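You operate a simulated robot arm through the tools that you are given. There is no shell and no other tool. Be economical: measure what you need, move in short steps, check, and stop when the job is done.

You run a simulated two-armed robot. Do the job below in one go: nothing can be reset, and whatever is moved stays where it is left.

Task
Shut the drive box, unlock the ring and put the t-bar pin in its cup, changing hands on the way.
Fine: both doors shut first; then the pin to its cup; brake off and clutch to motor; main switch stays locked off; other drive box controls untouched.

The check looks at the end state, three seconds after you hand in, the way a careful person would. Anything else that was tipped, shoved, dropped, spilled or broken makes it a failure.

Robot
Two 7-joint arms with three-finger grippers on one trunk, on a base that drives. Base frame: it is fixed to the floor where the robot stands at the start and does not move with it; the origin is under the middle of the robot, x ahead of it, y to its left, z up. Units: mm, degrees, N and s.
The left shoulder is at the start at [34, 154, 1028], the right one opposite. With the tool pointing down near the work surface each hand reaches from about 220 to 620 mm from the robot's upright axis, wherever it stands, measured 20 degrees to its own side. Places, roughly: black button [900, 600, 1000]; blue button [800, 200, 800]; brake lever [1100, 300, 900]; brass knob [900, 100, 500]; clutch lever [1000, 300, 900]; gear switch [900, 0, 700]; grey cover [900, -100, 500]; main switch [1300, 2300, 1200]; pin cup [600, 300, 800]; red pin [1250, 2250, 1250]; vented door [500, 100, 500]; white knob [900, 200, 900]. Payload 2.69 kg a hand.
Tool frame (each hand has its own): the origin (TCP) lies between the finger pads and is the grasp point; the fingertips stand 29 mm ahead of it; z points along the fingers, y is the line along which they close. The gripper opens to 120 mm. The gripper's body begins 78 mm behind the TCP.
Orientation is told as [roll, pitch, yaw] about the base's x, y, z axes, in that order, counted from this pose: with the fingers straight down and closing along the base's y, the tool's x points along the base's -x, its y along +y and its z along -z.

Tools
- The arms move only by the tool arm_command. It takes "left_motion", "right_motion" or both (then of equal length, played together; a hand with none holds still); each is a list of rows, each a list of 7 numbers: the shift along the tool's x, y, z in units of 25 mm (1.0 is 25 mm), then the turn, a rotation vector about the tool's x, y, z in units of 8 degrees (1.0 is 8 degrees), then the finger opening in mm, from 0 to 120. In form: [[dx, dy, dz, wx, wy, wz, gripper], ...]. A call has 1 to 10 rows; each row shifts and turns the commanded pose from where the row before left it, along the tool's axes as they then stand. A call with a number of a shift or a turn outside -1 to 1 is refused whole. Each row takes 0.2 s and may step no farther than 50 mm and 8.6 degrees from the row before; otherwise, or with a gripper value out of range, the whole call is refused. Where a pose cannot be reached the arm comes as near as it can. A force on the tool above 40 N (or 10 N above the force at the start of the call, whichever is more), or a blocked arm, ends the call early, and 0.2 s more pass. The fingers move at their own pace and stop on an object; they squeeze with about 24 N. The grip force told is the motor's: it shows also when the fingers shut on nothing. Time passes only in rows, and 0.2 s behind the last, so rows that do not move let the fingers close. The reply holds the time, the measured pose of the TCP, the force on the tool along the base axes, the opening and the grip force, in the units named above and with some noise, with the torque about the TCP (base axes, N m) and any sound that the robot's microphone picked up.
- Cameras (640 x 400 px; columns grow to the right, rows downward): "scene" is now at [138.3, 17, 1186.1]; the picture's right is [0.18, -0.98, 0.00], its down [-0.50, -0.09, -0.86] and it looks along [0.85, 0.15, -0.51] (base axes); focal length 214 px, centre (320, 200). "left" rides on the left gripper at [63, 0, -104] in its tool frame; the picture's right is [0.00, 1.00, 0.00], its down [-0.83, 0.00, -0.56] and it looks along [-0.56, 0.00, 0.83] (tool axes); focal length 275 px, centre (320, 200). "right" rides on the right gripper at [63, 0, -104] in its tool frame; the picture's right is [0.00, 1.00, 0.00], its down [-0.83, 0.00, -0.56] and it looks along [-0.56, 0.00, 0.83] (tool axes); focal length 275 px, centre (320, 200). There is no depth. A picture from a camera that has moved, and an enlarged one, comes with that camera's place and axes in the base frame and with its lens.
- camera(camera): a new picture of that camera. The clock stands still meanwhile.
- raise_lower(by): slides the trunk up (or, below 0, down) by that many mm; the arms and the scene camera ride with it, the base frame stays. It gives what a move gives, with no picture.
- roll_base(legs): drives the robot by 1 to 6 legs, each [ahead, left, turn to the left] in mm, mm and degrees, along the robot's own axes; the way and the turn of a leg run together, so that a leg with both is an arc; at most 1500 mm and 180 degrees a leg. The arms and the cameras ride along, it lands a little off, and it stops where it bumps. It gives what a move gives.
- pan_tilt(pan, tilt): turns the head with the scene camera to pan (to the left, within 80 degrees either way) and tilt (down, from -29 to 69), counted from straight ahead of the robot. It gives what a move gives.
- inspect(camera, box): a new picture of the part [left, top, right, bottom] of that camera's present view, enlarged. The clock stands still meanwhile.
- sign_off(): hands the job in; it is judged then, once.

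Work in short steps. Places have to be worked out from the pictures, the camera data and where the tool is seen: move nearer, look again, correct. Check each grasp and each placing, and mend what went wrong. You have 120 turns and 100 pictures in all, those below and enlarged ones among them. Open the grippers and draw the arms clear of the work before you hand the job in, unless the task says otherwise; then end with one line.

The tools are called by a JSON object that holds its "op" and its "data". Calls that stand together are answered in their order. arm_command: Moves the arms, as the interface text tells. Its arguments: {"type":"object","properties":{"left_motion":{"type":"array","items":{"type":"array","items":{"type":"number"}}},"right_motion":{"type":"array","items":{"type":"array","items":{"type":"number"}}}},"required":[]} The other tools are called the same way: raise_lower (by) slides the trunk up or down; roll_base (legs) drives the base; pan_tilt (pan, tilt) turns the head that bears the scene camera; camera (camera) takes a picture; inspect (camera, box) takes an enlarged picture of a part of a camera's view; sign_off () hands the job in.

At the start:

```text
t: 0.0
left_ee_pos: [351.3, 203.0, 1148.3]
left_tcp_rot: [0.0, 0.1, 0.0]
left_contact_force: [0.1, 0.5, 0.0]
left_wrist_torque: [0.02, -0.01, 0.0]
left_opening: 119.8
left_gripper_force: 0.0
right_ee_pos: [330.1, -94.7, 1138.7]
right_tcp_rot: [0.0, -0.1, 0.0]
right_contact_force: [-0.8, 0.7, 0.0]
right_wrist_torque: [-0.03, 0.02, -0.05]
right_opening: 119.7
right_gripper_force: 0.0
trunk travel left (down, up): [-393.0, 45.0]
robot x, y, heading: [-1.3, 2.7, -0.0]
head pan, tilt: [10.3, 30.4]
```

scene: 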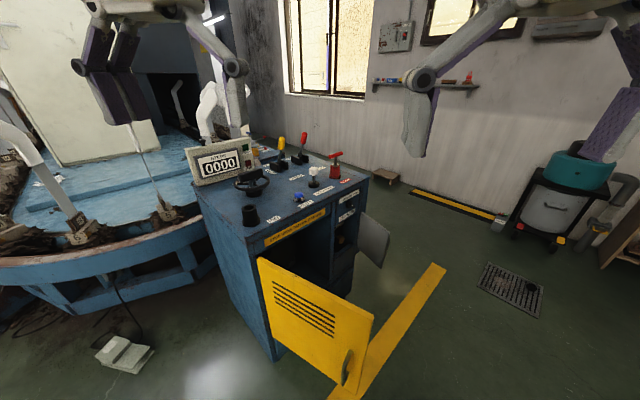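
right: 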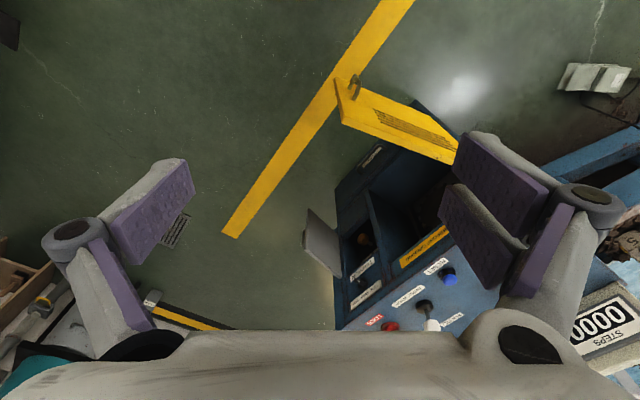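
left: 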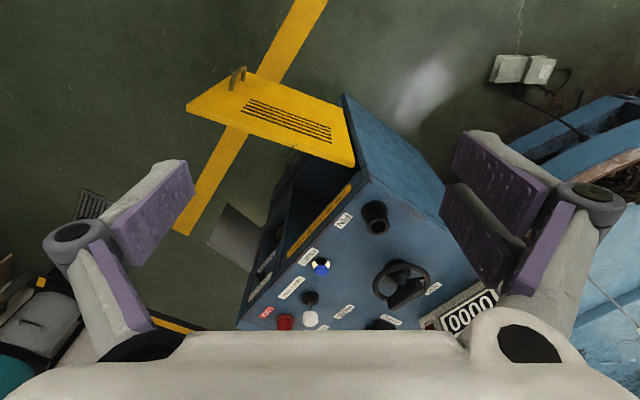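

The first pictures show the drive box ahead, a yellow vented door open towards me and a grey door to its right. I look closer at the box and the back of the room.

{"op": "inspect", "data": {"camera": "scene", "box": [180, 120, 400, 258]}}

{"op": "inspect", "data": {"camera": "scene", "box": [230, 190, 410, 400]}}

{"op": "inspect", "data": {"camera": "scene", "box": [280, 0, 560, 175]}}

```text
2.90 times, centred on (290, 189) of scene
camera zoom: at [138.3, 17.0, 1186.1], right [0.18, -0.98, 0.0], down [-0.5, -0.09, -0.86], along [0.85, 0.15, -0.51], focal length 622 px, centre (407, 232)
```

zoom: 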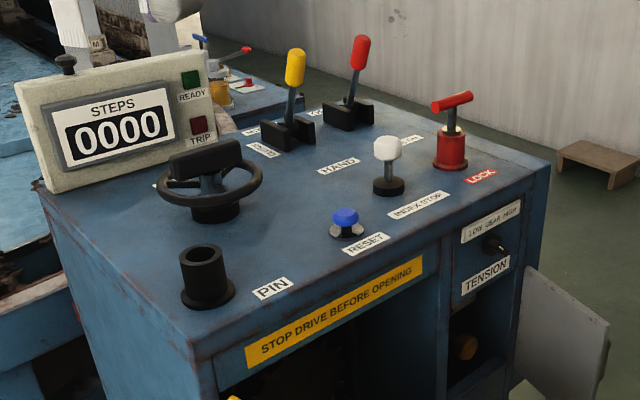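

```text
1.90 times, centred on (320, 295) of scene
camera zoom: at [138.3, 17.0, 1186.1], right [0.18, -0.98, 0.0], down [-0.5, -0.09, -0.86], along [0.85, 0.15, -0.51], focal length 408 px, centre (320, 19)
```

zoom: 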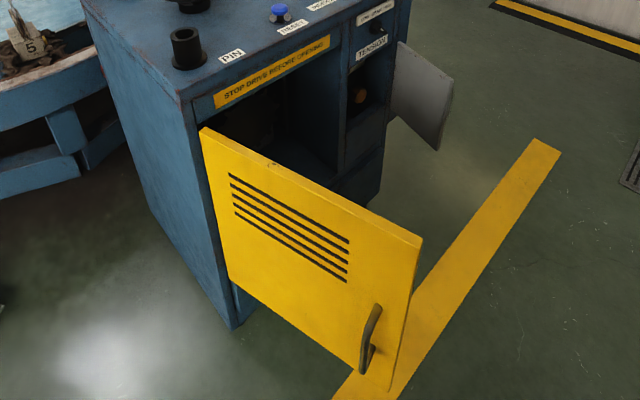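

```text
2.29 times, centred on (420, 88) of scene
camera zoom: at [138.3, 17.0, 1186.1], right [0.18, -0.98, 0.0], down [-0.5, -0.09, -0.86], along [0.85, 0.15, -0.51], focal length 490 px, centre (91, 457)
```

zoom: 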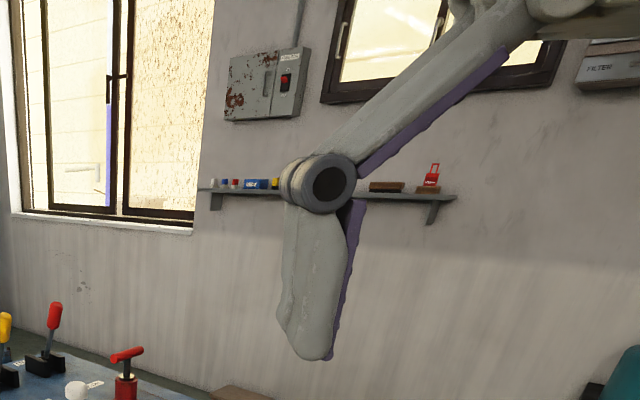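

The box's front face runs roughly from (545,270) to (980,-25), so it faces about (-0.56,-0.83). I drive round to stand about 700 mm square in front of it, arms staying high.

{"op": "roll_base", "data": {"legs": [[0, -456, 0], [365, 0, 0], [0, 0, 55.7]]}}

{"op": "pan_tilt", "data": {"pan": 0, "tilt": 40}}

{"op": "camera", "data": {"camera": "scene"}}

```text
t: 8.4
left_ee_pos: [386.7, -52.8, 1149.0]
left_tcp_rot: [0.0, 0.0, 55.7]
left_contact_force: [0.1, 0.4, -0.4]
left_wrist_torque: [-0.02, 0.0, -0.02]
left_opening: 119.9
left_gripper_force: 0.0
right_ee_pos: [621.9, -239.4, 1140.0]
right_tcp_rot: [0.0, 0.0, 55.7]
right_contact_force: [-0.5, 0.1, 0.4]
right_wrist_torque: [0.02, -0.01, 0.0]
right_opening: 119.9
right_gripper_force: 0.0
trunk travel left (down, up): [-393.0, 45.0]
robot x, y, heading: [356.8, -458.3, 55.7]
head pan, tilt: [10.3, 30.4]
```

```text
t: 9.2
left_ee_pos: [386.8, -51.9, 1148.7]
left_tcp_rot: [0.0, 0.0, 55.7]
left_contact_force: [0.2, 0.1, -0.2]
left_wrist_torque: [-0.02, 0.0, -0.03]
left_opening: 120.0
left_gripper_force: 0.0
right_ee_pos: [622.7, -238.6, 1140.3]
right_tcp_rot: [0.0, -0.1, 55.7]
right_contact_force: [0.7, 0.4, -0.8]
right_wrist_torque: [0.04, 0.0, 0.01]
right_opening: 120.0
right_gripper_force: 0.0
trunk travel left (down, up): [-393.0, 45.0]
robot x, y, heading: [361.3, -457.0, 55.9]
head pan, tilt: [0.0, 40.0]
```

```text
93 pictures are left
camera scene: at [432.7, -344.8, 1171.5], right [0.83, -0.56, 0.0], down [-0.36, -0.53, -0.77], along [0.43, 0.63, -0.64], focal length 214 px, centre (320, 200)
```

scene: 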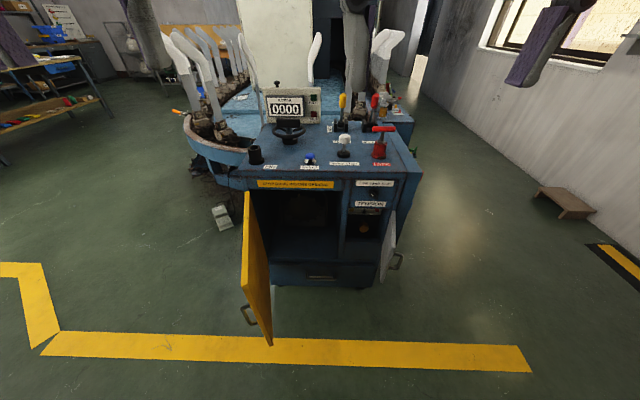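

Well squared. I enlarge the table top and the doors.

{"op": "inspect", "data": {"camera": "scene", "box": [230, 80, 430, 205]}}

{"op": "inspect", "data": {"camera": "scene", "box": [220, 170, 430, 350]}}

```text
3.20 times, centred on (330, 142) of scene
camera zoom: at [432.7, -344.8, 1171.5], right [0.83, -0.56, 0.0], down [-0.36, -0.53, -0.77], along [0.43, 0.63, -0.64], focal length 686 px, centre (288, 384)
```

zoom: 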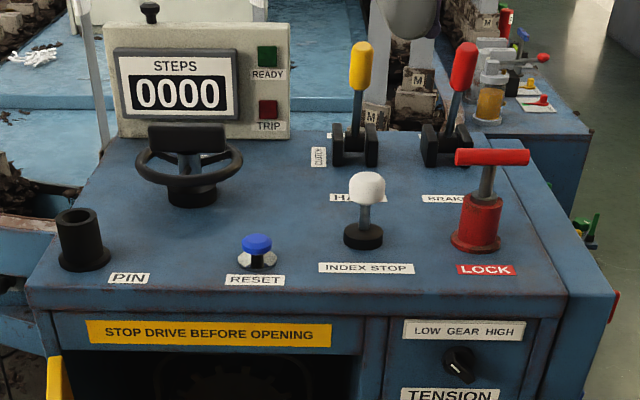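

```text
2.22 times, centred on (325, 260) of scene
camera zoom: at [432.7, -344.8, 1171.5], right [0.83, -0.56, 0.0], down [-0.36, -0.53, -0.77], along [0.43, 0.63, -0.64], focal length 477 px, centre (309, 67)
```

zoom: 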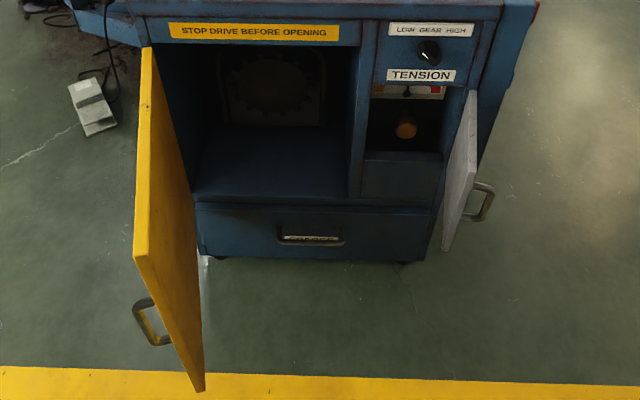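

Top of the box is at z≈805; the yellow door spans z≈320–720, hinge at the left, about 77° open. I look closer at the grey door while bringing the left hand out to the left and tilting its closed fingers forward.

{"op": "inspect", "data": {"camera": "scene", "box": [330, 170, 430, 300]}}

{"op": "arm_command", "data": {"left_motion": [[0, 1, 0, 0, -1, 0, 0], [0, 1, 0, 0, -1, 0, 0], [0, 1, 0, 0, -1, 0, 0], [0, 1, 0, 0, -1, 0, 0], [0, 0, 0, 0, -1, 0, 0]], "right_motion": [[0, -1, 0, 0, -1, 0, 0], [0, -1, 0, 0, -1, 0, 0], [0, -1, 0, 0, -1, 0, 0], [0, -1, 0, 0, -1, 0, 0], [0, -1, 0, 0, -1, 0, 0]]}}

```text
3.08 times, centred on (380, 235) of scene
camera zoom: at [432.7, -344.8, 1171.5], right [0.83, -0.56, 0.0], down [-0.36, -0.53, -0.77], along [0.43, 0.63, -0.64], focal length 660 px, centre (135, 92)
```

zoom: 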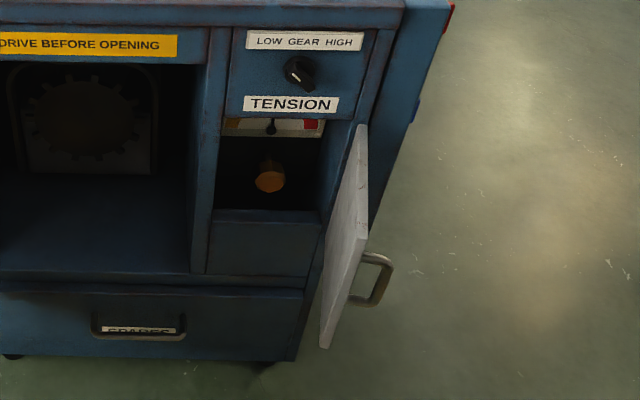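

```text
t: 10.3
left_ee_pos: [303.8, 3.5, 1147.3]
left_tcp_rot: [0.0, -40.2, 55.7]
left_contact_force: [0.2, 0.5, 0.2]
left_wrist_torque: [0.03, -0.01, 0.0]
left_opening: 0.2
left_gripper_force: 24.2
right_ee_pos: [728.0, -309.6, 1140.4]
right_tcp_rot: [0.0, -40.2, 55.7]
right_contact_force: [0.5, -0.2, 1.2]
right_wrist_torque: [-0.05, 0.0, 0.01]
right_opening: 0.0
right_gripper_force: 24.1
trunk travel left (down, up): [-393.0, 45.0]
robot x, y, heading: [357.7, -458.9, 55.8]
head pan, tilt: [0.0, 40.0]
```

Grey door: hinge near the right front edge, top z≈628, also about 77° open. Both hands are outside their doors; I lower the trunk.

{"op": "raise_lower", "data": {"by": -380}}

{"op": "pan_tilt", "data": {"pan": 0, "tilt": 15}}

{"op": "camera", "data": {"camera": "scene"}}

```text
t: 14.0
left_ee_pos: [344.9, 61.0, 709.9]
left_tcp_rot: [0.1, -29.2, 55.8]
left_contact_force: [-0.4, -0.4, -0.9]
left_wrist_torque: [0.01, 0.05, 0.01]
left_opening: 0.1
left_gripper_force: 24.0
right_ee_pos: [764.1, -251.7, 703.9]
right_tcp_rot: [0.0, -29.2, 55.8]
right_contact_force: [-0.2, -0.9, 0.5]
right_wrist_torque: [0.03, 0.01, -0.01]
right_opening: 0.0
right_gripper_force: 24.3
trunk travel left (down, up): [-13.0, 425.0]
robot x, y, heading: [357.7, -459.0, 55.7]
head pan, tilt: [0.0, 40.0]
```

```text
t: 14.9
left_ee_pos: [344.8, 62.5, 708.9]
left_tcp_rot: [0.0, -29.2, 55.8]
left_contact_force: [-0.4, -0.1, -0.4]
left_wrist_torque: [0.0, 0.01, -0.02]
left_opening: 0.0
left_gripper_force: 24.2
right_ee_pos: [764.3, -252.5, 704.2]
right_tcp_rot: [-0.1, -29.2, 55.8]
right_contact_force: [-0.3, 0.1, -0.2]
right_wrist_torque: [-0.01, 0.03, 0.02]
right_opening: 0.0
right_gripper_force: 24.2
trunk travel left (down, up): [-13.0, 425.0]
robot x, y, heading: [358.9, -458.7, 55.7]
head pan, tilt: [0.0, 15.0]
```

```text
89 pictures are left
camera scene: at [511.6, -229.2, 804.3], right [0.83, -0.56, 0.0], down [-0.15, -0.21, -0.97], along [0.54, 0.8, -0.26], focal length 214 px, centre (320, 200)
```

scene: 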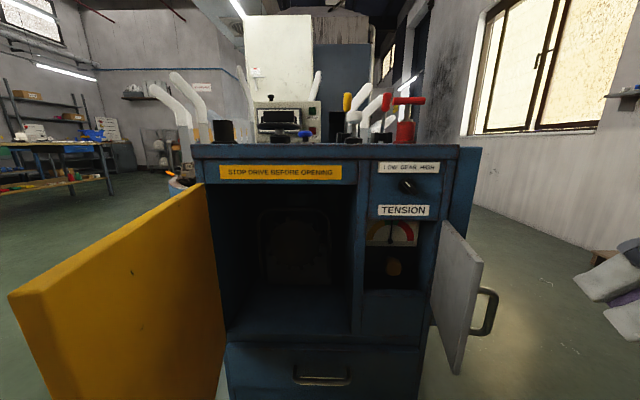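

Now the box front plane is at about 725 mm ahead, the yellow hinge at left 252. I bring the left closed fingers against the outer face of the yellow door and begin to push it round.

{"op": "arm_command", "data": {"left_motion": [[-0.228, -0.8, 0.357, 0, 0, 0, 0], [-0.228, -0.8, 0.357, 0, 0, 0, 0], [-0.228, -0.8, 0.357, 0, 0, 0, 0], [0, -0.9, 0, 0, 0, 0, 0], [0, -0.9, 0, 0, 0, 0, 0], [-0.244, -0.79, 0.137, 0, 0, 0, 0], [-0.244, -0.79, 0.137, 0, 0, 0, 0], [-0.244, -0.79, 0.137, 0, 0, 0, 0], [-0.244, -0.79, 0.137, 0, 0, 0, 0]]}}

{"op": "camera", "data": {"camera": "scene"}}

```text
t: 16.9
left_ee_pos: [527.6, 3.9, 693.9]
left_tcp_rot: [0.0, -29.2, 55.8]
left_contact_force: [-0.9, 0.8, 0.1]
left_wrist_torque: [0.02, -0.02, -0.02]
left_opening: 0.1
left_gripper_force: 23.5
right_ee_pos: [764.6, -252.2, 703.8]
right_tcp_rot: [0.0, -29.2, 55.8]
right_contact_force: [0.5, 0.1, -0.4]
right_wrist_torque: [-0.01, -0.03, 0.0]
right_opening: 0.0
right_gripper_force: 24.0
trunk travel left (down, up): [-13.0, 425.0]
robot x, y, heading: [358.4, -458.8, 55.8]
head pan, tilt: [0.0, 15.0]
```

```text
88 pictures are left
camera scene: at [511.6, -229.2, 804.4], right [0.83, -0.56, 0.0], down [-0.15, -0.21, -0.97], along [0.54, 0.8, -0.26], focal length 214 px, centre (320, 200)
```

scene: 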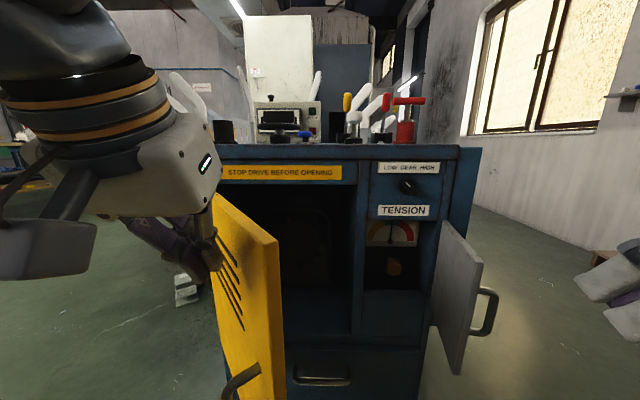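

The door swings well. I follow its arc on.

{"op": "arm_command", "data": {"left_motion": [[-0.489, -0.8, 0.273, 0, 0, 0, 0], [-0.489, -0.8, 0.273, 0, 0, 0, 0], [-0.489, -0.8, 0.273, 0, 0, 0, 0], [-0.652, -0.613, 0.364, 0, 0, 0, 0], [-0.652, -0.613, 0.364, 0, 0, 0, 0], [-0.652, -0.613, 0.364, 0, 0, 0, 0], [-0.768, -0.413, 0.43, 0, 0, 0, 0], [-0.768, -0.413, 0.43, 0, 0, 0, 0], [-0.768, -0.413, 0.43, 0, 0, 0, 0]]}}

{"op": "camera", "data": {"camera": "scene"}}

```text
t: 18.9
left_ee_pos: [733.8, 63.9, 693.8]
left_tcp_rot: [0.0, -29.2, 55.7]
left_contact_force: [-1.2, -0.4, 0.8]
left_wrist_torque: [-0.04, -0.03, -0.02]
left_opening: 0.0
left_gripper_force: 23.8
right_ee_pos: [765.1, -252.6, 704.1]
right_tcp_rot: [0.0, -29.2, 55.7]
right_contact_force: [-0.9, -0.1, 0.4]
right_wrist_torque: [0.03, 0.01, 0.0]
right_opening: 0.0
right_gripper_force: 24.0
trunk travel left (down, up): [-13.0, 425.0]
robot x, y, heading: [357.5, -457.7, 55.8]
head pan, tilt: [0.0, 15.0]
```

```text
87 pictures are left
camera scene: at [511.6, -229.2, 804.4], right [0.83, -0.56, 0.0], down [-0.15, -0.21, -0.97], along [0.54, 0.8, -0.26], focal length 214 px, centre (320, 200)
```

scene: 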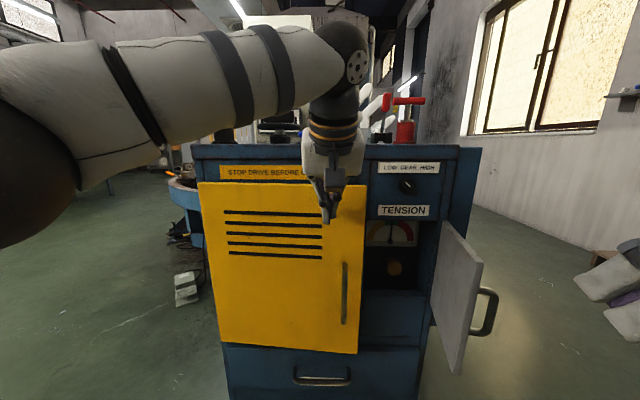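

Nearly closed; I push straight ahead until it stops.

{"op": "arm_command", "data": {"left_motion": [[-0.56, -0.1, 0.31, 0, 0, 0, 0], [-0.56, -0.1, 0.31, 0, 0, 0, 0], [-0.56, -0.1, 0.31, 0, 0, 0, 0], [-0.42, 0, 0.235, 0, 0, 0, 0], [-0.42, 0, 0.235, 0, 0, 0, 0], [-0.42, 0, 0.235, 0, 0, 0, 0], [-0.28, 0, 0.157, 0, 0, 0, 0]]}}

{"op": "camera", "data": {"camera": "scene"}}

```text
t: 20.6
left_ee_pos: [759.5, 88.8, 691.6]
left_tcp_rot: [0.0, -28.9, 55.5]
left_contact_force: [-10.3, -12.6, 5.6]
left_wrist_torque: [-0.02, -0.02, 0.06]
left_opening: 0.0
left_gripper_force: 24.5
left hand out of reach, approached as far as the arm can: row 3, 4, 5, 6, 7
right_ee_pos: [763.8, -253.5, 705.0]
right_tcp_rot: [0.1, -29.3, 55.7]
right_contact_force: [0.2, 0.1, -0.2]
right_wrist_torque: [-0.02, -0.02, 0.01]
right_opening: 0.2
right_gripper_force: 24.4
trunk travel left (down, up): [-13.0, 425.0]
robot x, y, heading: [357.3, -458.6, 55.7]
head pan, tilt: [0.0, 15.0]
stopped in row 7 (left hand): the force on the tool passed its limit at 41 N (the readings are from after the stop); the commanded pose is now the measured one
```

```text
86 pictures are left
camera scene: at [510.6, -230.8, 804.9], right [0.83, -0.56, 0.0], down [-0.14, -0.21, -0.97], along [0.54, 0.8, -0.26], focal length 214 px, centre (320, 200)
```

scene: 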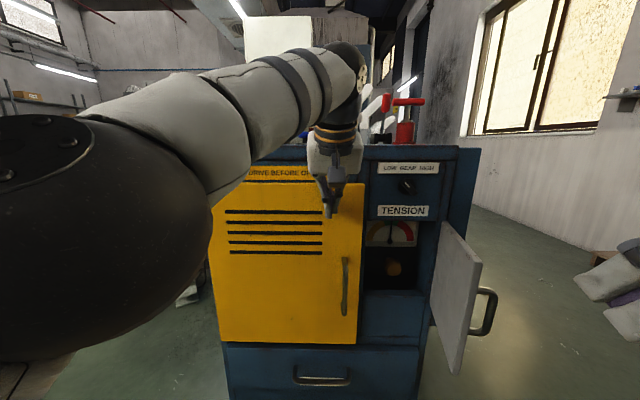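

The push met 41 N. I back the hand off and look closely for any gap.

{"op": "arm_command", "data": {"left_motion": [[1, 0, -0.5, 0, 0, 0, 0], [1, 0.5, -0.5, 0, 0, 0, 0], [1, 1, -0.5, 0, 0, 0, 0], [1, 1, -0.5, 0, 0, 0, 0], [1, 1, -0.5, 0, 0, 0, 0], [1, 1, -0.5, 0, 0, 0, 0]]}}

{"op": "inspect", "data": {"camera": "scene", "box": [180, 130, 500, 380]}}

```text
t: 22.1
left_ee_pos: [570.2, 16.7, 684.8]
left_tcp_rot: [-0.1, -28.9, 55.5]
left_contact_force: [0.2, 1.0, -0.2]
left_wrist_torque: [0.01, 0.0, -0.01]
left_opening: 0.2
left_gripper_force: 24.2
right_ee_pos: [763.7, -252.7, 704.3]
right_tcp_rot: [0.0, -29.2, 55.7]
right_contact_force: [-0.2, 0.6, -0.4]
right_wrist_torque: [0.01, 0.0, -0.02]
right_opening: 0.1
right_gripper_force: 24.3
trunk travel left (down, up): [-13.0, 425.0]
robot x, y, heading: [360.3, -461.4, 55.4]
head pan, tilt: [0.0, 15.0]
```

```text
1.60 times, centred on (340, 255) of scene
camera zoom: at [511.6, -229.6, 804.4], right [0.83, -0.56, 0.0], down [-0.15, -0.21, -0.97], along [0.54, 0.8, -0.26], focal length 343 px, centre (288, 112)
```

zoom: 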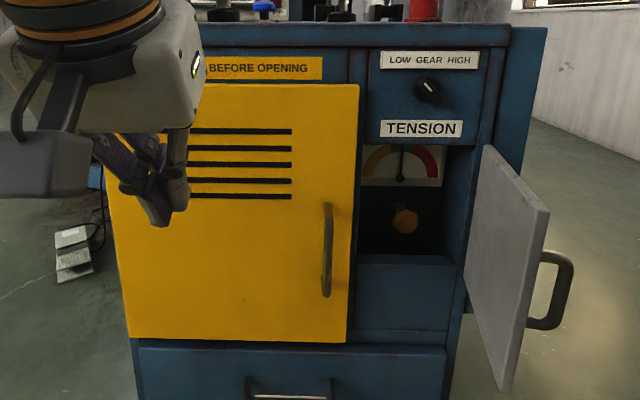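

The yellow door now looks flush; I'll recheck it later. Now the right hand goes round outside the grey door.

{"op": "arm_command", "data": {"right_motion": [[-0.6, -0.7, 0.932, 0, 0, 0, 0], [-0.6, -0.7, 0.932, 0, 0, 0, 0], [-0.6, -0.7, 0.932, 0, 0, 0, 0], [-0.6, -0.7, 0.932, 0, 0, 0, 0], [-0.6, -0.7, 0.932, 0, 0, 0, 0], [-0.6, 0, 0.932, 0, 0, 0, 0], [-0.6, 0, 0.932, 0, 0, 0, 0], [-0.6, 0, 0.932, 0, 0, 0, 0]], "left_motion": [[1, 0.8, -0.6, 0, 0, 0, 0], [1, 0.8, -0.6, 0, 0, 0, 0], [0.5, 0.8, -0.6, 0, 0, 0, 0], [0, 0.8, -0.6, 0, 0, 0, 0], [0, 0.8, -0.6, 0, 0, 0, 0], [0, 0.6, 0, 0, 0, 0, 0], [0, 0.6, 0, 0, 0, 0, 0], [0, 0, 0, 0, 0, 0, 0]]}}

{"op": "camera", "data": {"camera": "scene"}}

```text
t: 23.9
left_ee_pos: [412.1, 16.4, 719.5]
left_tcp_rot: [-0.2, -28.9, 55.6]
left_contact_force: [-0.4, -0.5, -0.7]
left_wrist_torque: [-0.01, 0.0, 0.03]
left_opening: 0.0
left_gripper_force: 23.7
right_ee_pos: [945.8, -137.9, 598.4]
right_tcp_rot: [0.1, -29.2, 55.7]
right_contact_force: [0.0, 0.0, 0.3]
right_wrist_torque: [-0.02, 0.02, 0.0]
right_opening: 0.0
right_gripper_force: 23.8
trunk travel left (down, up): [-13.0, 425.0]
robot x, y, heading: [358.7, -454.4, 55.9]
head pan, tilt: [0.0, 15.0]
```

```text
84 pictures are left
camera scene: at [511.6, -229.6, 804.4], right [0.83, -0.56, 0.0], down [-0.15, -0.21, -0.97], along [0.54, 0.8, -0.26], focal length 214 px, centre (320, 200)
```

scene: 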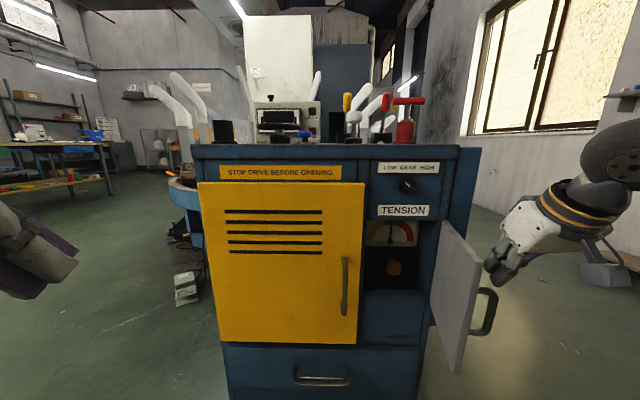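

The yellow door sits level and flush. Fingers are outside the grey door; I push it round.

{"op": "arm_command", "data": {"right_motion": [[0, 0.667, 0, 0, 0, 0, 0], [0, 0.667, 0, 0, 0, 0, 0], [0, 0.667, 0, 0, 0, 0, 0], [-0.175, 0.76, 0.098, 0, 0, 0, 0], [-0.175, 0.76, 0.098, 0, 0, 0, 0], [-0.314, 0.58, 0.176, 0, 0, 0, 0], [-0.314, 0.58, 0.176, 0, 0, 0, 0], [-0.436, 0.48, 0.244, 0, 0, 0, 0], [-0.436, 0.48, 0.244, 0, 0, 0, 0]]}}

{"op": "camera", "data": {"camera": "scene"}}

```text
t: 25.9
left_ee_pos: [413.4, 16.7, 719.1]
left_tcp_rot: [-0.1, -28.9, 55.7]
left_contact_force: [-0.2, -0.7, -0.7]
left_wrist_torque: [-0.03, -0.02, 0.0]
left_opening: 0.0
left_gripper_force: 24.1
right_ee_pos: [860.6, -15.3, 599.8]
right_tcp_rot: [0.0, -29.1, 55.7]
right_contact_force: [-0.2, 0.4, 0.8]
right_wrist_torque: [0.0, 0.02, -0.05]
right_opening: 0.1
right_gripper_force: 24.1
trunk travel left (down, up): [-13.0, 425.0]
robot x, y, heading: [356.1, -458.2, 55.7]
head pan, tilt: [0.0, 15.0]
```

```text
83 pictures are left
camera scene: at [511.6, -229.6, 804.4], right [0.83, -0.56, 0.0], down [-0.15, -0.21, -0.97], along [0.54, 0.8, -0.26], focal length 214 px, centre (320, 200)
```

scene: 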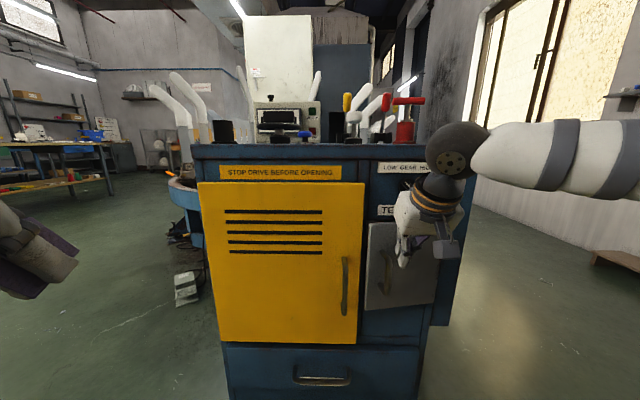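

Grey door nearly there; press straight ahead until it stops.

{"op": "arm_command", "data": {"right_motion": [[-0.506, 0.32, 0.283, 0, 0, 0, 0], [-0.506, 0.32, 0.283, 0, 0, 0, 0], [-0.42, 0.1, 0.235, 0, 0, 0, 0], [-0.42, 0.1, 0.235, 0, 0, 0, 0], [-0.42, 0, 0.235, 0, 0, 0, 0], [-0.42, 0, 0.235, 0, 0, 0, 0], [-0.28, 0, 0.157, 0, 0, 0, 0], [-0.28, 0, 0.157, 0, 0, 0, 0]]}}

{"op": "camera", "data": {"camera": "scene"}}

```text
t: 26.6
left_ee_pos: [413.1, 15.6, 719.9]
left_tcp_rot: [-0.1, -29.0, 55.5]
left_contact_force: [0.2, 0.2, 1.3]
left_wrist_torque: [0.0, 0.0, -0.01]
left_opening: 0.0
left_gripper_force: 23.4
right_ee_pos: [863.2, 19.2, 598.1]
right_tcp_rot: [-0.3, -28.1, 55.7]
right_contact_force: [-9.3, -14.4, 3.4]
right_wrist_torque: [-0.14, -0.01, 0.01]
right_opening: 0.0
right_gripper_force: 24.0
trunk travel left (down, up): [-13.0, 425.0]
robot x, y, heading: [354.1, -458.2, 55.5]
head pan, tilt: [0.0, 15.0]
stopped in row 3 (right hand): the force on the tool passed its limit at 55 N (the readings are from after the stop); the commanded pose is now the measured one
```

```text
82 pictures are left
camera scene: at [511.0, -231.3, 804.8], right [0.82, -0.57, 0.0], down [-0.15, -0.21, -0.97], along [0.55, 0.8, -0.26], focal length 214 px, centre (320, 200)
```

scene: 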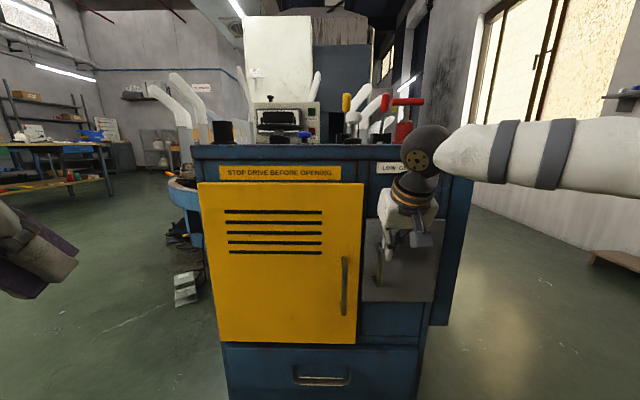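

Stopped at the same depth as the yellow door (680 mm ahead), so it is shut. I back the hand straight off and inspect.

{"op": "arm_command", "data": {"right_motion": [[0.87, 0, -0.49, 0, 0, 0, 0], [0.87, 0, -0.49, 0, 0, 0, 0], [0.87, -0.5, -0.49, 0, 0, 0, 0], [0.87, -0.5, -0.49, 0, 0, 0, 0], [0.87, -0.8, -0.49, 0, 0, 0, 0], [0.87, -0.8, -0.49, 0, 0, 0, 0], [0.87, -0.8, -0.49, 0, 0, 0, 0], [0.87, -0.8, -0.49, 0, 0, 0, 0], [0.87, -0.8, -0.49, 0, 0, 0, 0]]}}

{"op": "inspect", "data": {"camera": "scene", "box": [180, 70, 480, 380]}}

```text
t: 28.6
left_ee_pos: [413.5, 16.0, 718.3]
left_tcp_rot: [-0.2, -28.9, 55.5]
left_contact_force: [-0.8, 0.5, -0.9]
left_wrist_torque: [-0.01, 0.01, 0.01]
left_opening: 0.0
left_gripper_force: 24.1
right_ee_pos: [842.2, -236.7, 600.1]
right_tcp_rot: [-0.1, -28.2, 55.6]
right_contact_force: [0.4, -0.1, -0.4]
right_wrist_torque: [0.0, 0.01, 0.0]
right_opening: 0.5
right_gripper_force: 24.3
trunk travel left (down, up): [-13.0, 425.0]
robot x, y, heading: [357.3, -459.8, 55.3]
head pan, tilt: [0.0, 15.0]
```

```text
1.29 times, centred on (330, 225) of scene
camera zoom: at [511.7, -230.1, 804.4], right [0.83, -0.56, 0.0], down [-0.15, -0.21, -0.97], along [0.55, 0.8, -0.26], focal length 277 px, centre (307, 168)
```

zoom: 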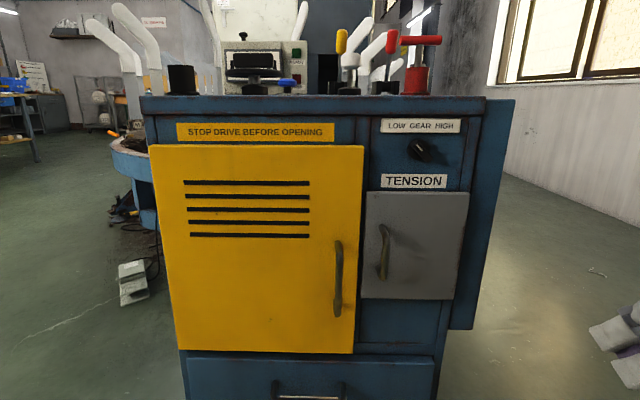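

Both doors are shut flush. I raise the trunk again and look over the table top for the lever labels.

{"op": "raise_lower", "data": {"by": 420}}

{"op": "pan_tilt", "data": {"pan": 0, "tilt": 40}}

{"op": "roll_base", "data": {"legs": [[200, 0, 0]]}}

{"op": "camera", "data": {"camera": "scene"}}

```text
refused: 420 is not a number from -400 to 400
```

```text
t: 29.5
left_ee_pos: [414.6, 16.6, 718.3]
left_tcp_rot: [-0.2, -29.0, 55.5]
left_contact_force: [0.3, 0.4, -0.2]
left_wrist_torque: [-0.02, -0.01, 0.01]
left_opening: 0.0
left_gripper_force: 23.6
right_ee_pos: [842.0, -236.4, 601.7]
right_tcp_rot: [-0.2, -28.2, 55.6]
right_contact_force: [0.5, 0.0, 0.6]
right_wrist_torque: [-0.01, -0.01, -0.01]
right_opening: 0.0
right_gripper_force: 24.0
trunk travel left (down, up): [-13.0, 425.0]
robot x, y, heading: [357.7, -460.6, 55.7]
head pan, tilt: [0.0, 40.0]
```

```text
t: 31.1
left_ee_pos: [530.5, 181.9, 719.0]
left_tcp_rot: [-0.2, -29.0, 55.3]
left_contact_force: [-0.6, -1.0, 0.0]
left_wrist_torque: [0.0, -0.01, 0.0]
left_opening: 0.0
left_gripper_force: 24.0
right_ee_pos: [957.0, -72.7, 601.1]
right_tcp_rot: [-0.1, -28.2, 55.4]
right_contact_force: [0.0, 0.5, -0.2]
right_wrist_torque: [-0.02, 0.0, 0.02]
right_opening: 0.0
right_gripper_force: 24.2
trunk travel left (down, up): [-13.0, 425.0]
robot x, y, heading: [472.7, -291.3, 55.4]
head pan, tilt: [0.0, 40.0]
```

```text
80 pictures are left
camera scene: at [621.5, -72.1, 764.9], right [0.82, -0.57, 0.0], down [-0.36, -0.53, -0.77], along [0.43, 0.63, -0.64], focal length 214 px, centre (320, 200)
```

scene: 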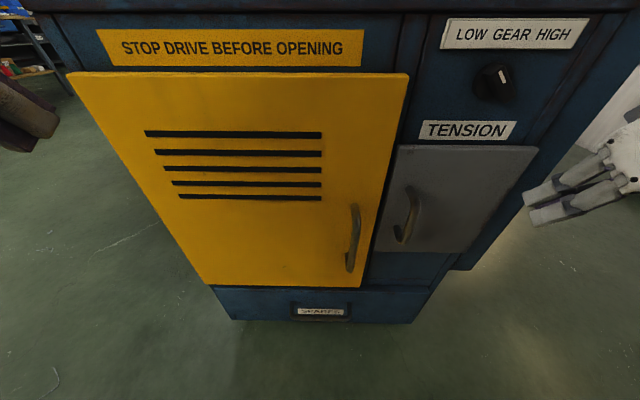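

The raise was refused (limit 400) and the drive went through meanwhile, without contact. Raise by 400 now.

{"op": "raise_lower", "data": {"by": 400}}

{"op": "camera", "data": {"camera": "scene"}}

```text
t: 35.0
left_ee_pos: [529.6, 181.2, 1118.3]
left_tcp_rot: [-0.3, -28.9, 55.4]
left_contact_force: [1.0, -0.7, 0.6]
left_wrist_torque: [0.02, -0.01, 0.01]
left_opening: 0.0
left_gripper_force: 24.2
right_ee_pos: [957.6, -73.6, 998.9]
right_tcp_rot: [-0.2, -28.2, 55.4]
right_contact_force: [0.4, 0.1, 1.4]
right_wrist_torque: [0.02, 0.03, -0.01]
right_opening: 0.0
right_gripper_force: 24.5
trunk travel left (down, up): [-413.0, 25.0]
robot x, y, heading: [470.6, -289.8, 55.4]
head pan, tilt: [0.0, 40.0]
```

```text
79 pictures are left
camera scene: at [536.4, -195.5, 1195.2], right [0.82, -0.57, 0.0], down [-0.36, -0.53, -0.77], along [0.43, 0.63, -0.64], focal length 214 px, centre (320, 200)
```

scene: 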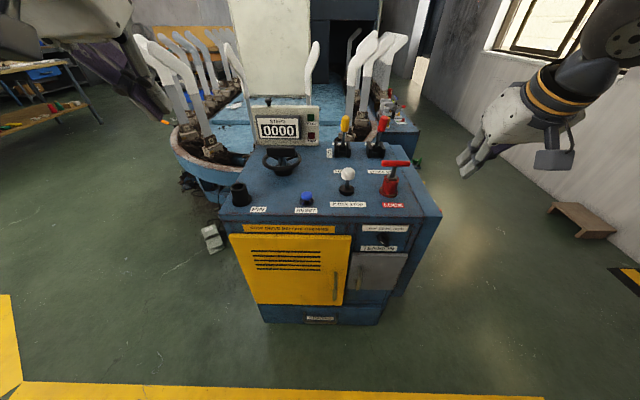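

Now I enlarge the table top.

{"op": "inspect", "data": {"camera": "scene", "box": [320, 100, 440, 220]}}

{"op": "inspect", "data": {"camera": "scene", "box": [220, 130, 340, 220]}}

```text
3.33 times, centred on (380, 160) of scene
camera zoom: at [536.4, -195.5, 1195.2], right [0.82, -0.57, 0.0], down [-0.36, -0.53, -0.77], along [0.43, 0.63, -0.64], focal length 715 px, centre (120, 333)
```

zoom: 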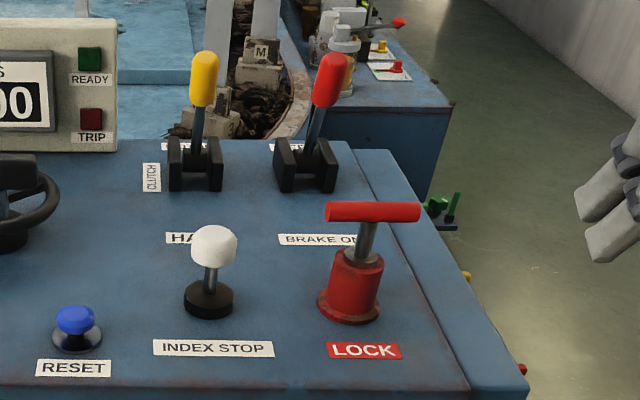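

```text
4.44 times, centred on (280, 175) of scene
camera zoom: at [536.4, -195.5, 1195.2], right [0.82, -0.57, 0.0], down [-0.36, -0.53, -0.77], along [0.43, 0.63, -0.64], focal length 953 px, centre (498, 311)
```

zoom: 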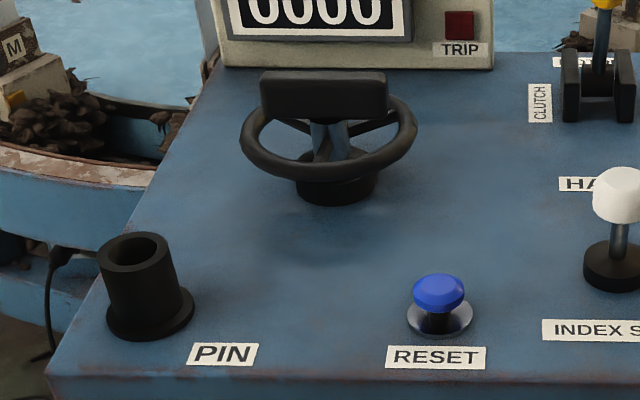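

Labels: near side "BRAKE ON" and "HAND"; both levers lean towards me, so both must later go to the far side. First the pin: LOCK socket at about 600 ahead, 200 right; T-bar lies left–right, z≈905. I turn the right hand by 90° so it can grip the bar from above on its right half, tilted outward.

{"op": "arm_command", "data": {"right_motion": [[0, 0, 0, -0.473, 0, -0.881, 60], [0, 0, 0, -0.473, 0, -0.881, 60], [0, 0, 0, -0.473, 0, -0.881, 60], [0, 0, 0, -0.473, 0, -0.881, 60], [0, 0, 0, -0.473, 0, -0.881, 60], [0, 0, 0, -0.473, 0, -0.881, 60], [0, 0, 0, -0.473, 0, -0.881, 60], [0, 0, 0, -0.473, 0, -0.881, 60], [0, 0, 0, -0.473, 0, -0.881, 60], [0, 0, 0, -0.473, 0, -0.881, 60]]}}

{"op": "camera", "data": {"camera": "right"}}

{"op": "camera", "data": {"camera": "scene"}}

```text
t: 37.1
left_ee_pos: [530.2, 181.4, 1118.9]
left_tcp_rot: [-0.2, -28.9, 55.4]
left_contact_force: [1.0, 0.9, -0.1]
left_wrist_torque: [0.0, 0.01, 0.0]
left_opening: 0.2
left_gripper_force: 23.9
right_ee_pos: [956.5, -72.3, 1001.0]
right_tcp_rot: [-0.1, -28.2, 135.5]
right_contact_force: [-0.1, 0.3, 0.1]
right_wrist_torque: [0.01, -0.02, 0.02]
right_opening: 60.1
right_gripper_force: 0.0
trunk travel left (down, up): [-413.0, 25.0]
robot x, y, heading: [470.6, -288.6, 55.6]
head pan, tilt: [0.0, 40.0]
```

```text
76 pictures are left
camera right: at [1030.3, -145.1, 1062.7], right [-0.7, -0.72, 0.0], down [-0.34, 0.33, 0.88], along [-0.63, 0.62, -0.47], focal length 275 px, centre (320, 200)
```

right: 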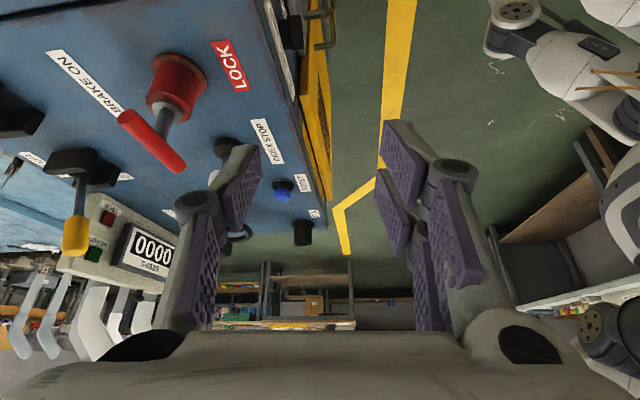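

```text
75 pictures are left
camera scene: at [536.4, -195.4, 1195.2], right [0.82, -0.57, 0.0], down [-0.36, -0.53, -0.77], along [0.43, 0.63, -0.64], focal length 214 px, centre (320, 200)
```

scene: 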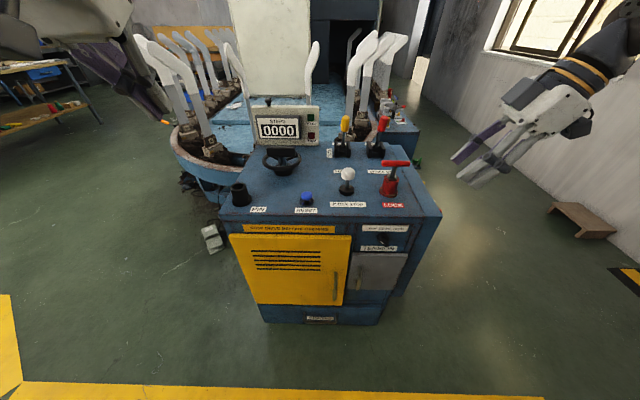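

Triangulating both views: bar centre at about 628 ahead, 205 right, z≈895, ≈76 mm long. I finish the turn and move the right hand to a pre-grasp above the bar's right half.

{"op": "arm_command", "data": {"right_motion": [[0, 0, 0, -0.289, 0, -0.538, 60], [0, 0, 0, -0.289, 0, -0.538, 60], [0.027, -1, 0.219, 0, 0, 0, 60], [0.027, -1, 0.219, 0, 0, 0, 60], [0.027, -1, 0.219, 0, 0, 0, 60], [0.027, -1, 0.219, 0, 0, 0, 60], [0.027, -1, 0.219, 0, 0, 0, 60], [0.027, -1, 0.219, 0, 0, 0, 60], [0.027, -1, 0.219, 0, 0, 0, 60]]}}

{"op": "camera", "data": {"camera": "right"}}

{"op": "inspect", "data": {"camera": "scene", "box": [320, 80, 520, 220]}}

```text
t: 39.1
left_ee_pos: [529.5, 181.1, 1118.9]
left_tcp_rot: [-0.2, -28.9, 55.3]
left_contact_force: [0.5, 1.4, 0.6]
left_wrist_torque: [-0.02, 0.01, 0.0]
left_opening: 0.0
left_gripper_force: 24.0
right_ee_pos: [996.8, 22.5, 955.0]
right_tcp_rot: [-0.1, -28.0, 145.1]
right_contact_force: [-0.5, -0.5, -0.1]
right_wrist_torque: [-0.01, -0.02, 0.0]
right_opening: 59.8
right_gripper_force: 0.1
right hand out of reach, approached as far as the arm can: row 6, 7, 8, 9
trunk travel left (down, up): [-413.0, 25.0]
robot x, y, heading: [474.0, -291.0, 55.6]
head pan, tilt: [0.0, 40.0]
```

```text
74 pictures are left
camera right: at [1081.8, -36.3, 1017.9], right [-0.57, -0.82, 0.0], down [-0.39, 0.27, 0.88], along [-0.72, 0.5, -0.47], focal length 275 px, centre (320, 200)
```

right: 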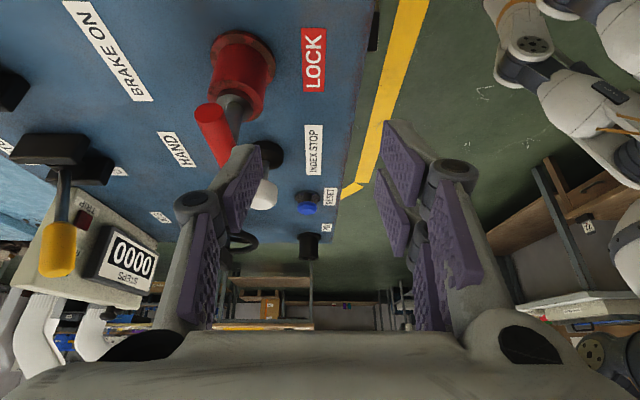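

```text
2.86 times, centred on (420, 150) of scene
camera zoom: at [536.4, -195.1, 1195.1], right [0.82, -0.57, 0.0], down [-0.37, -0.53, -0.77], along [0.43, 0.63, -0.64], focal length 613 px, centre (34, 343)
```

zoom: 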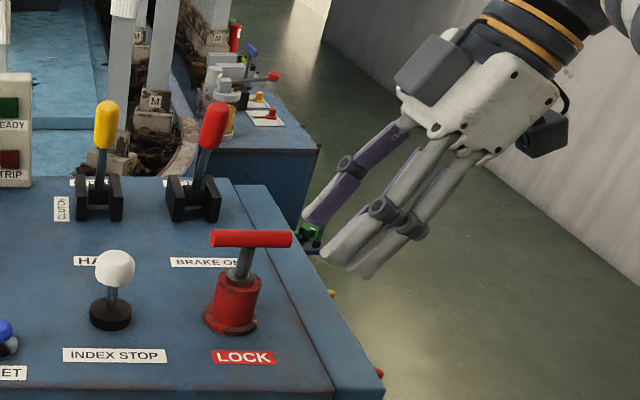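

The hand ran out of reach 75 mm short. I drive 100 mm nearer (hand clear above the bar) and recheck.

{"op": "roll_base", "data": {"legs": [[90, 0, 0]]}}

{"op": "camera", "data": {"camera": "right"}}

{"op": "camera", "data": {"camera": "scene"}}

```text
t: 40.3
left_ee_pos: [581.3, 257.3, 1118.6]
left_tcp_rot: [-0.2, -28.9, 55.4]
left_contact_force: [1.0, 0.8, -0.5]
left_wrist_torque: [0.01, 0.0, 0.03]
left_opening: 0.1
left_gripper_force: 23.9
right_ee_pos: [1048.7, 98.8, 956.2]
right_tcp_rot: [0.0, -28.0, 145.1]
right_contact_force: [0.6, -0.6, 0.1]
right_wrist_torque: [-0.04, 0.0, 0.02]
right_opening: 60.3
right_gripper_force: 0.2
trunk travel left (down, up): [-413.0, 25.0]
robot x, y, heading: [525.5, -215.6, 55.5]
head pan, tilt: [0.0, 40.0]
```

```text
72 pictures are left
camera right: at [1134.0, 39.6, 1018.2], right [-0.57, -0.82, 0.0], down [-0.39, 0.27, 0.88], along [-0.72, 0.5, -0.47], focal length 275 px, centre (320, 200)
```

right: 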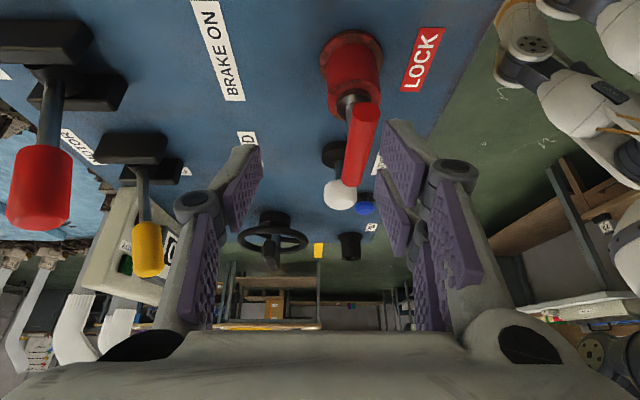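

```text
71 pictures are left
camera scene: at [588.7, -119.4, 1195.2], right [0.82, -0.57, 0.0], down [-0.36, -0.53, -0.77], along [0.43, 0.63, -0.64], focal length 214 px, centre (320, 200)
```

scene: 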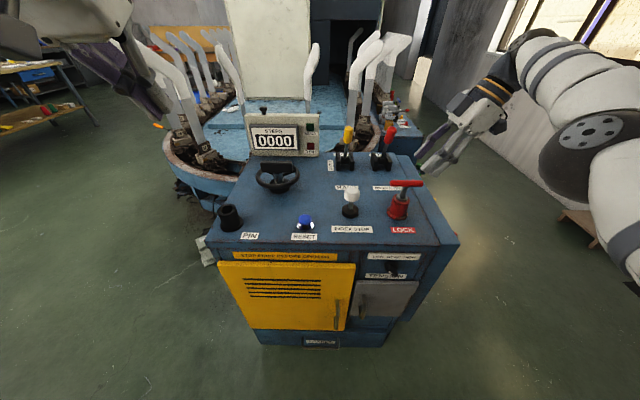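

Bar is now located well: centre (992,106), z≈897. I centre over it and descend to the right half, gripping shallow so there is room for the other hand.

{"op": "arm_command", "data": {"right_motion": [[0, 0.53, 0, 0, 0, 0, 60], [0, 0.53, 0, 0, 0, 0, 60], [0.07, 0, 0.61, 0, 0, 0, 60], [0.07, 0, 0.61, 0, 0, 0, 60], [0.07, 0, 0.61, 0, 0, 0, 60]]}}

{"op": "inspect", "data": {"camera": "scene", "box": [350, 110, 500, 240]}}

{"op": "camera", "data": {"camera": "right"}}

```text
t: 41.5
left_ee_pos: [580.2, 256.2, 1118.8]
left_tcp_rot: [-0.2, -28.8, 55.4]
left_contact_force: [-0.4, 0.7, 0.2]
left_wrist_torque: [-0.03, -0.03, -0.02]
left_opening: 0.0
left_gripper_force: 24.5
right_ee_pos: [1044.4, 109.9, 917.5]
right_tcp_rot: [0.1, -28.0, 145.1]
right_contact_force: [0.9, -2.7, 4.4]
right_wrist_torque: [-0.1, -0.01, 0.12]
right_opening: 68.6
right_gripper_force: 1.4
right hand out of reach, approached as far as the arm can: row 1, 2, 3, 4
trunk travel left (down, up): [-413.0, 25.0]
robot x, y, heading: [522.6, -217.2, 55.3]
head pan, tilt: [0.0, 40.0]
```

```text
3.08 times, centred on (425, 175) of scene
camera zoom: at [588.3, -120.4, 1195.2], right [0.82, -0.57, 0.0], down [-0.36, -0.53, -0.77], along [0.43, 0.63, -0.64], focal length 660 px, centre (-3, 277)
```

zoom: 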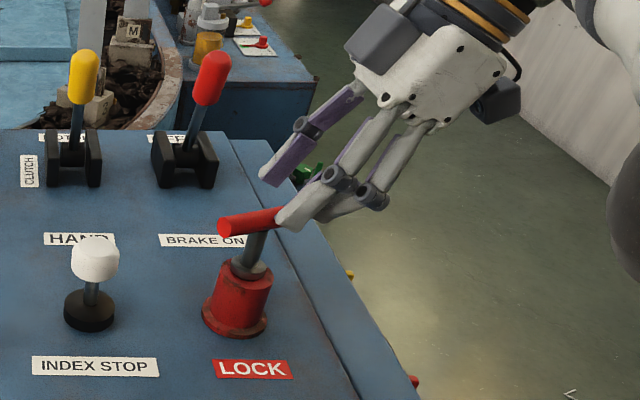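

```text
69 pictures are left
camera right: at [1129.6, 50.4, 980.2], right [-0.57, -0.82, 0.0], down [-0.39, 0.27, 0.88], along [-0.73, 0.5, -0.47], focal length 275 px, centre (320, 200)
```

right: 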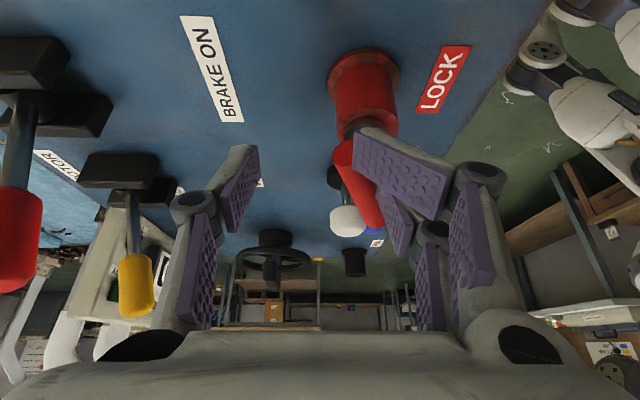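

The hand was at its reach limit (command lay further ahead than the hand), so the near finger brushed the bar, turning it slightly in its socket. I lift off, draw back to centre, and look again.

{"op": "arm_command", "data": {"right_motion": [[0, 0, -1, 0, 0, 0, 70], [0, 0, -1, 0, 0, 0, 70], [0, 0.947, 0, 0, 0, 0, 70], [0, 0.947, 0, 0, 0, 0, 70], [0, 0.947, 0, 0, 0, 0, 70]]}}

{"op": "camera", "data": {"camera": "right"}}

{"op": "inspect", "data": {"camera": "scene", "box": [350, 110, 500, 240]}}

```text
t: 42.7
left_ee_pos: [580.8, 257.2, 1118.3]
left_tcp_rot: [-0.3, -29.0, 55.3]
left_contact_force: [0.5, -0.6, 0.7]
left_wrist_torque: [0.01, 0.0, 0.02]
left_opening: 0.0
left_gripper_force: 23.9
right_ee_pos: [1068.7, 66.7, 976.4]
right_tcp_rot: [0.1, -28.1, 145.1]
right_contact_force: [-0.5, -0.3, 0.6]
right_wrist_torque: [-0.03, 0.01, -0.01]
right_opening: 69.8
right_gripper_force: 0.1
right hand out of reach, approached as far as the arm can: row 2, 3, 4, 5
trunk travel left (down, up): [-413.0, 25.0]
robot x, y, heading: [519.2, -216.0, 55.3]
head pan, tilt: [0.0, 40.0]
```

```text
68 pictures are left
camera right: at [1154.2, 6.6, 1037.8], right [-0.57, -0.82, 0.0], down [-0.39, 0.27, 0.88], along [-0.72, 0.5, -0.47], focal length 275 px, centre (320, 200)
```

right: 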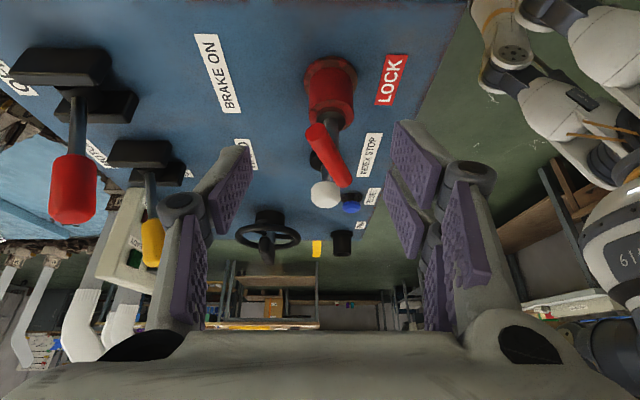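

```text
3.08 times, centred on (425, 175) of scene
camera zoom: at [588.3, -120.1, 1195.2], right [0.82, -0.57, 0.0], down [-0.36, -0.53, -0.77], along [0.43, 0.63, -0.64], focal length 660 px, centre (-3, 277)
```

zoom: 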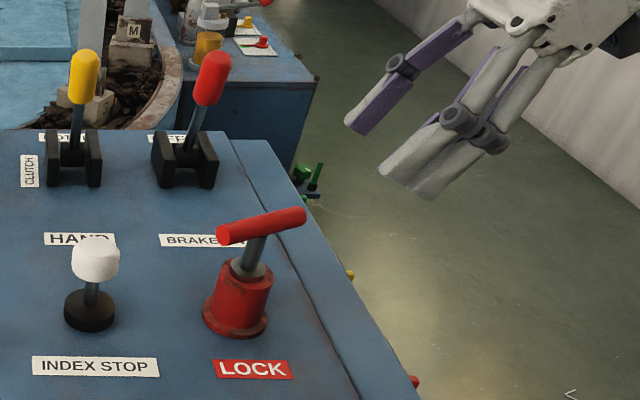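

The bar has turned about 22° but its centre is still (991,109), z≈897. The right hand is at its reach limit here, so I shift the base right 150 and ahead 50 for comfortable reach.

{"op": "roll_base", "data": {"legs": [[0, -150, 0], [50, 0, 0]]}}

{"op": "arm_command", "data": {"right_motion": [[0, 0, 0, 0, 0, 0, 70]]}}

```text
t: 45.0
left_ee_pos: [732.5, 213.5, 1119.0]
left_tcp_rot: [-0.2, -28.9, 55.4]
left_contact_force: [0.6, 0.1, -0.5]
left_wrist_torque: [-0.03, 0.01, 0.03]
left_opening: 0.0
left_gripper_force: 24.3
right_ee_pos: [1221.1, 24.2, 975.0]
right_tcp_rot: [0.0, -28.1, 145.1]
right_contact_force: [0.3, -0.3, 0.2]
right_wrist_torque: [-0.03, 0.07, 0.02]
right_opening: 69.7
right_gripper_force: 0.1
trunk travel left (down, up): [-413.0, 25.0]
robot x, y, heading: [670.8, -261.0, 54.9]
head pan, tilt: [0.0, 40.0]
```

```text
t: 45.4
left_ee_pos: [732.8, 215.0, 1119.6]
left_tcp_rot: [-0.2, -29.0, 55.4]
left_contact_force: [-0.1, 0.2, 0.0]
left_wrist_torque: [0.01, -0.02, -0.01]
left_opening: 0.1
left_gripper_force: 23.8
right_ee_pos: [1220.6, 22.7, 976.1]
right_tcp_rot: [0.0, -28.2, 145.0]
right_contact_force: [-0.5, -0.3, -0.4]
right_wrist_torque: [0.03, -0.06, 0.01]
right_opening: 70.0
right_gripper_force: 0.0
trunk travel left (down, up): [-413.0, 25.0]
robot x, y, heading: [672.1, -258.5, 55.2]
head pan, tilt: [0.0, 40.0]
```

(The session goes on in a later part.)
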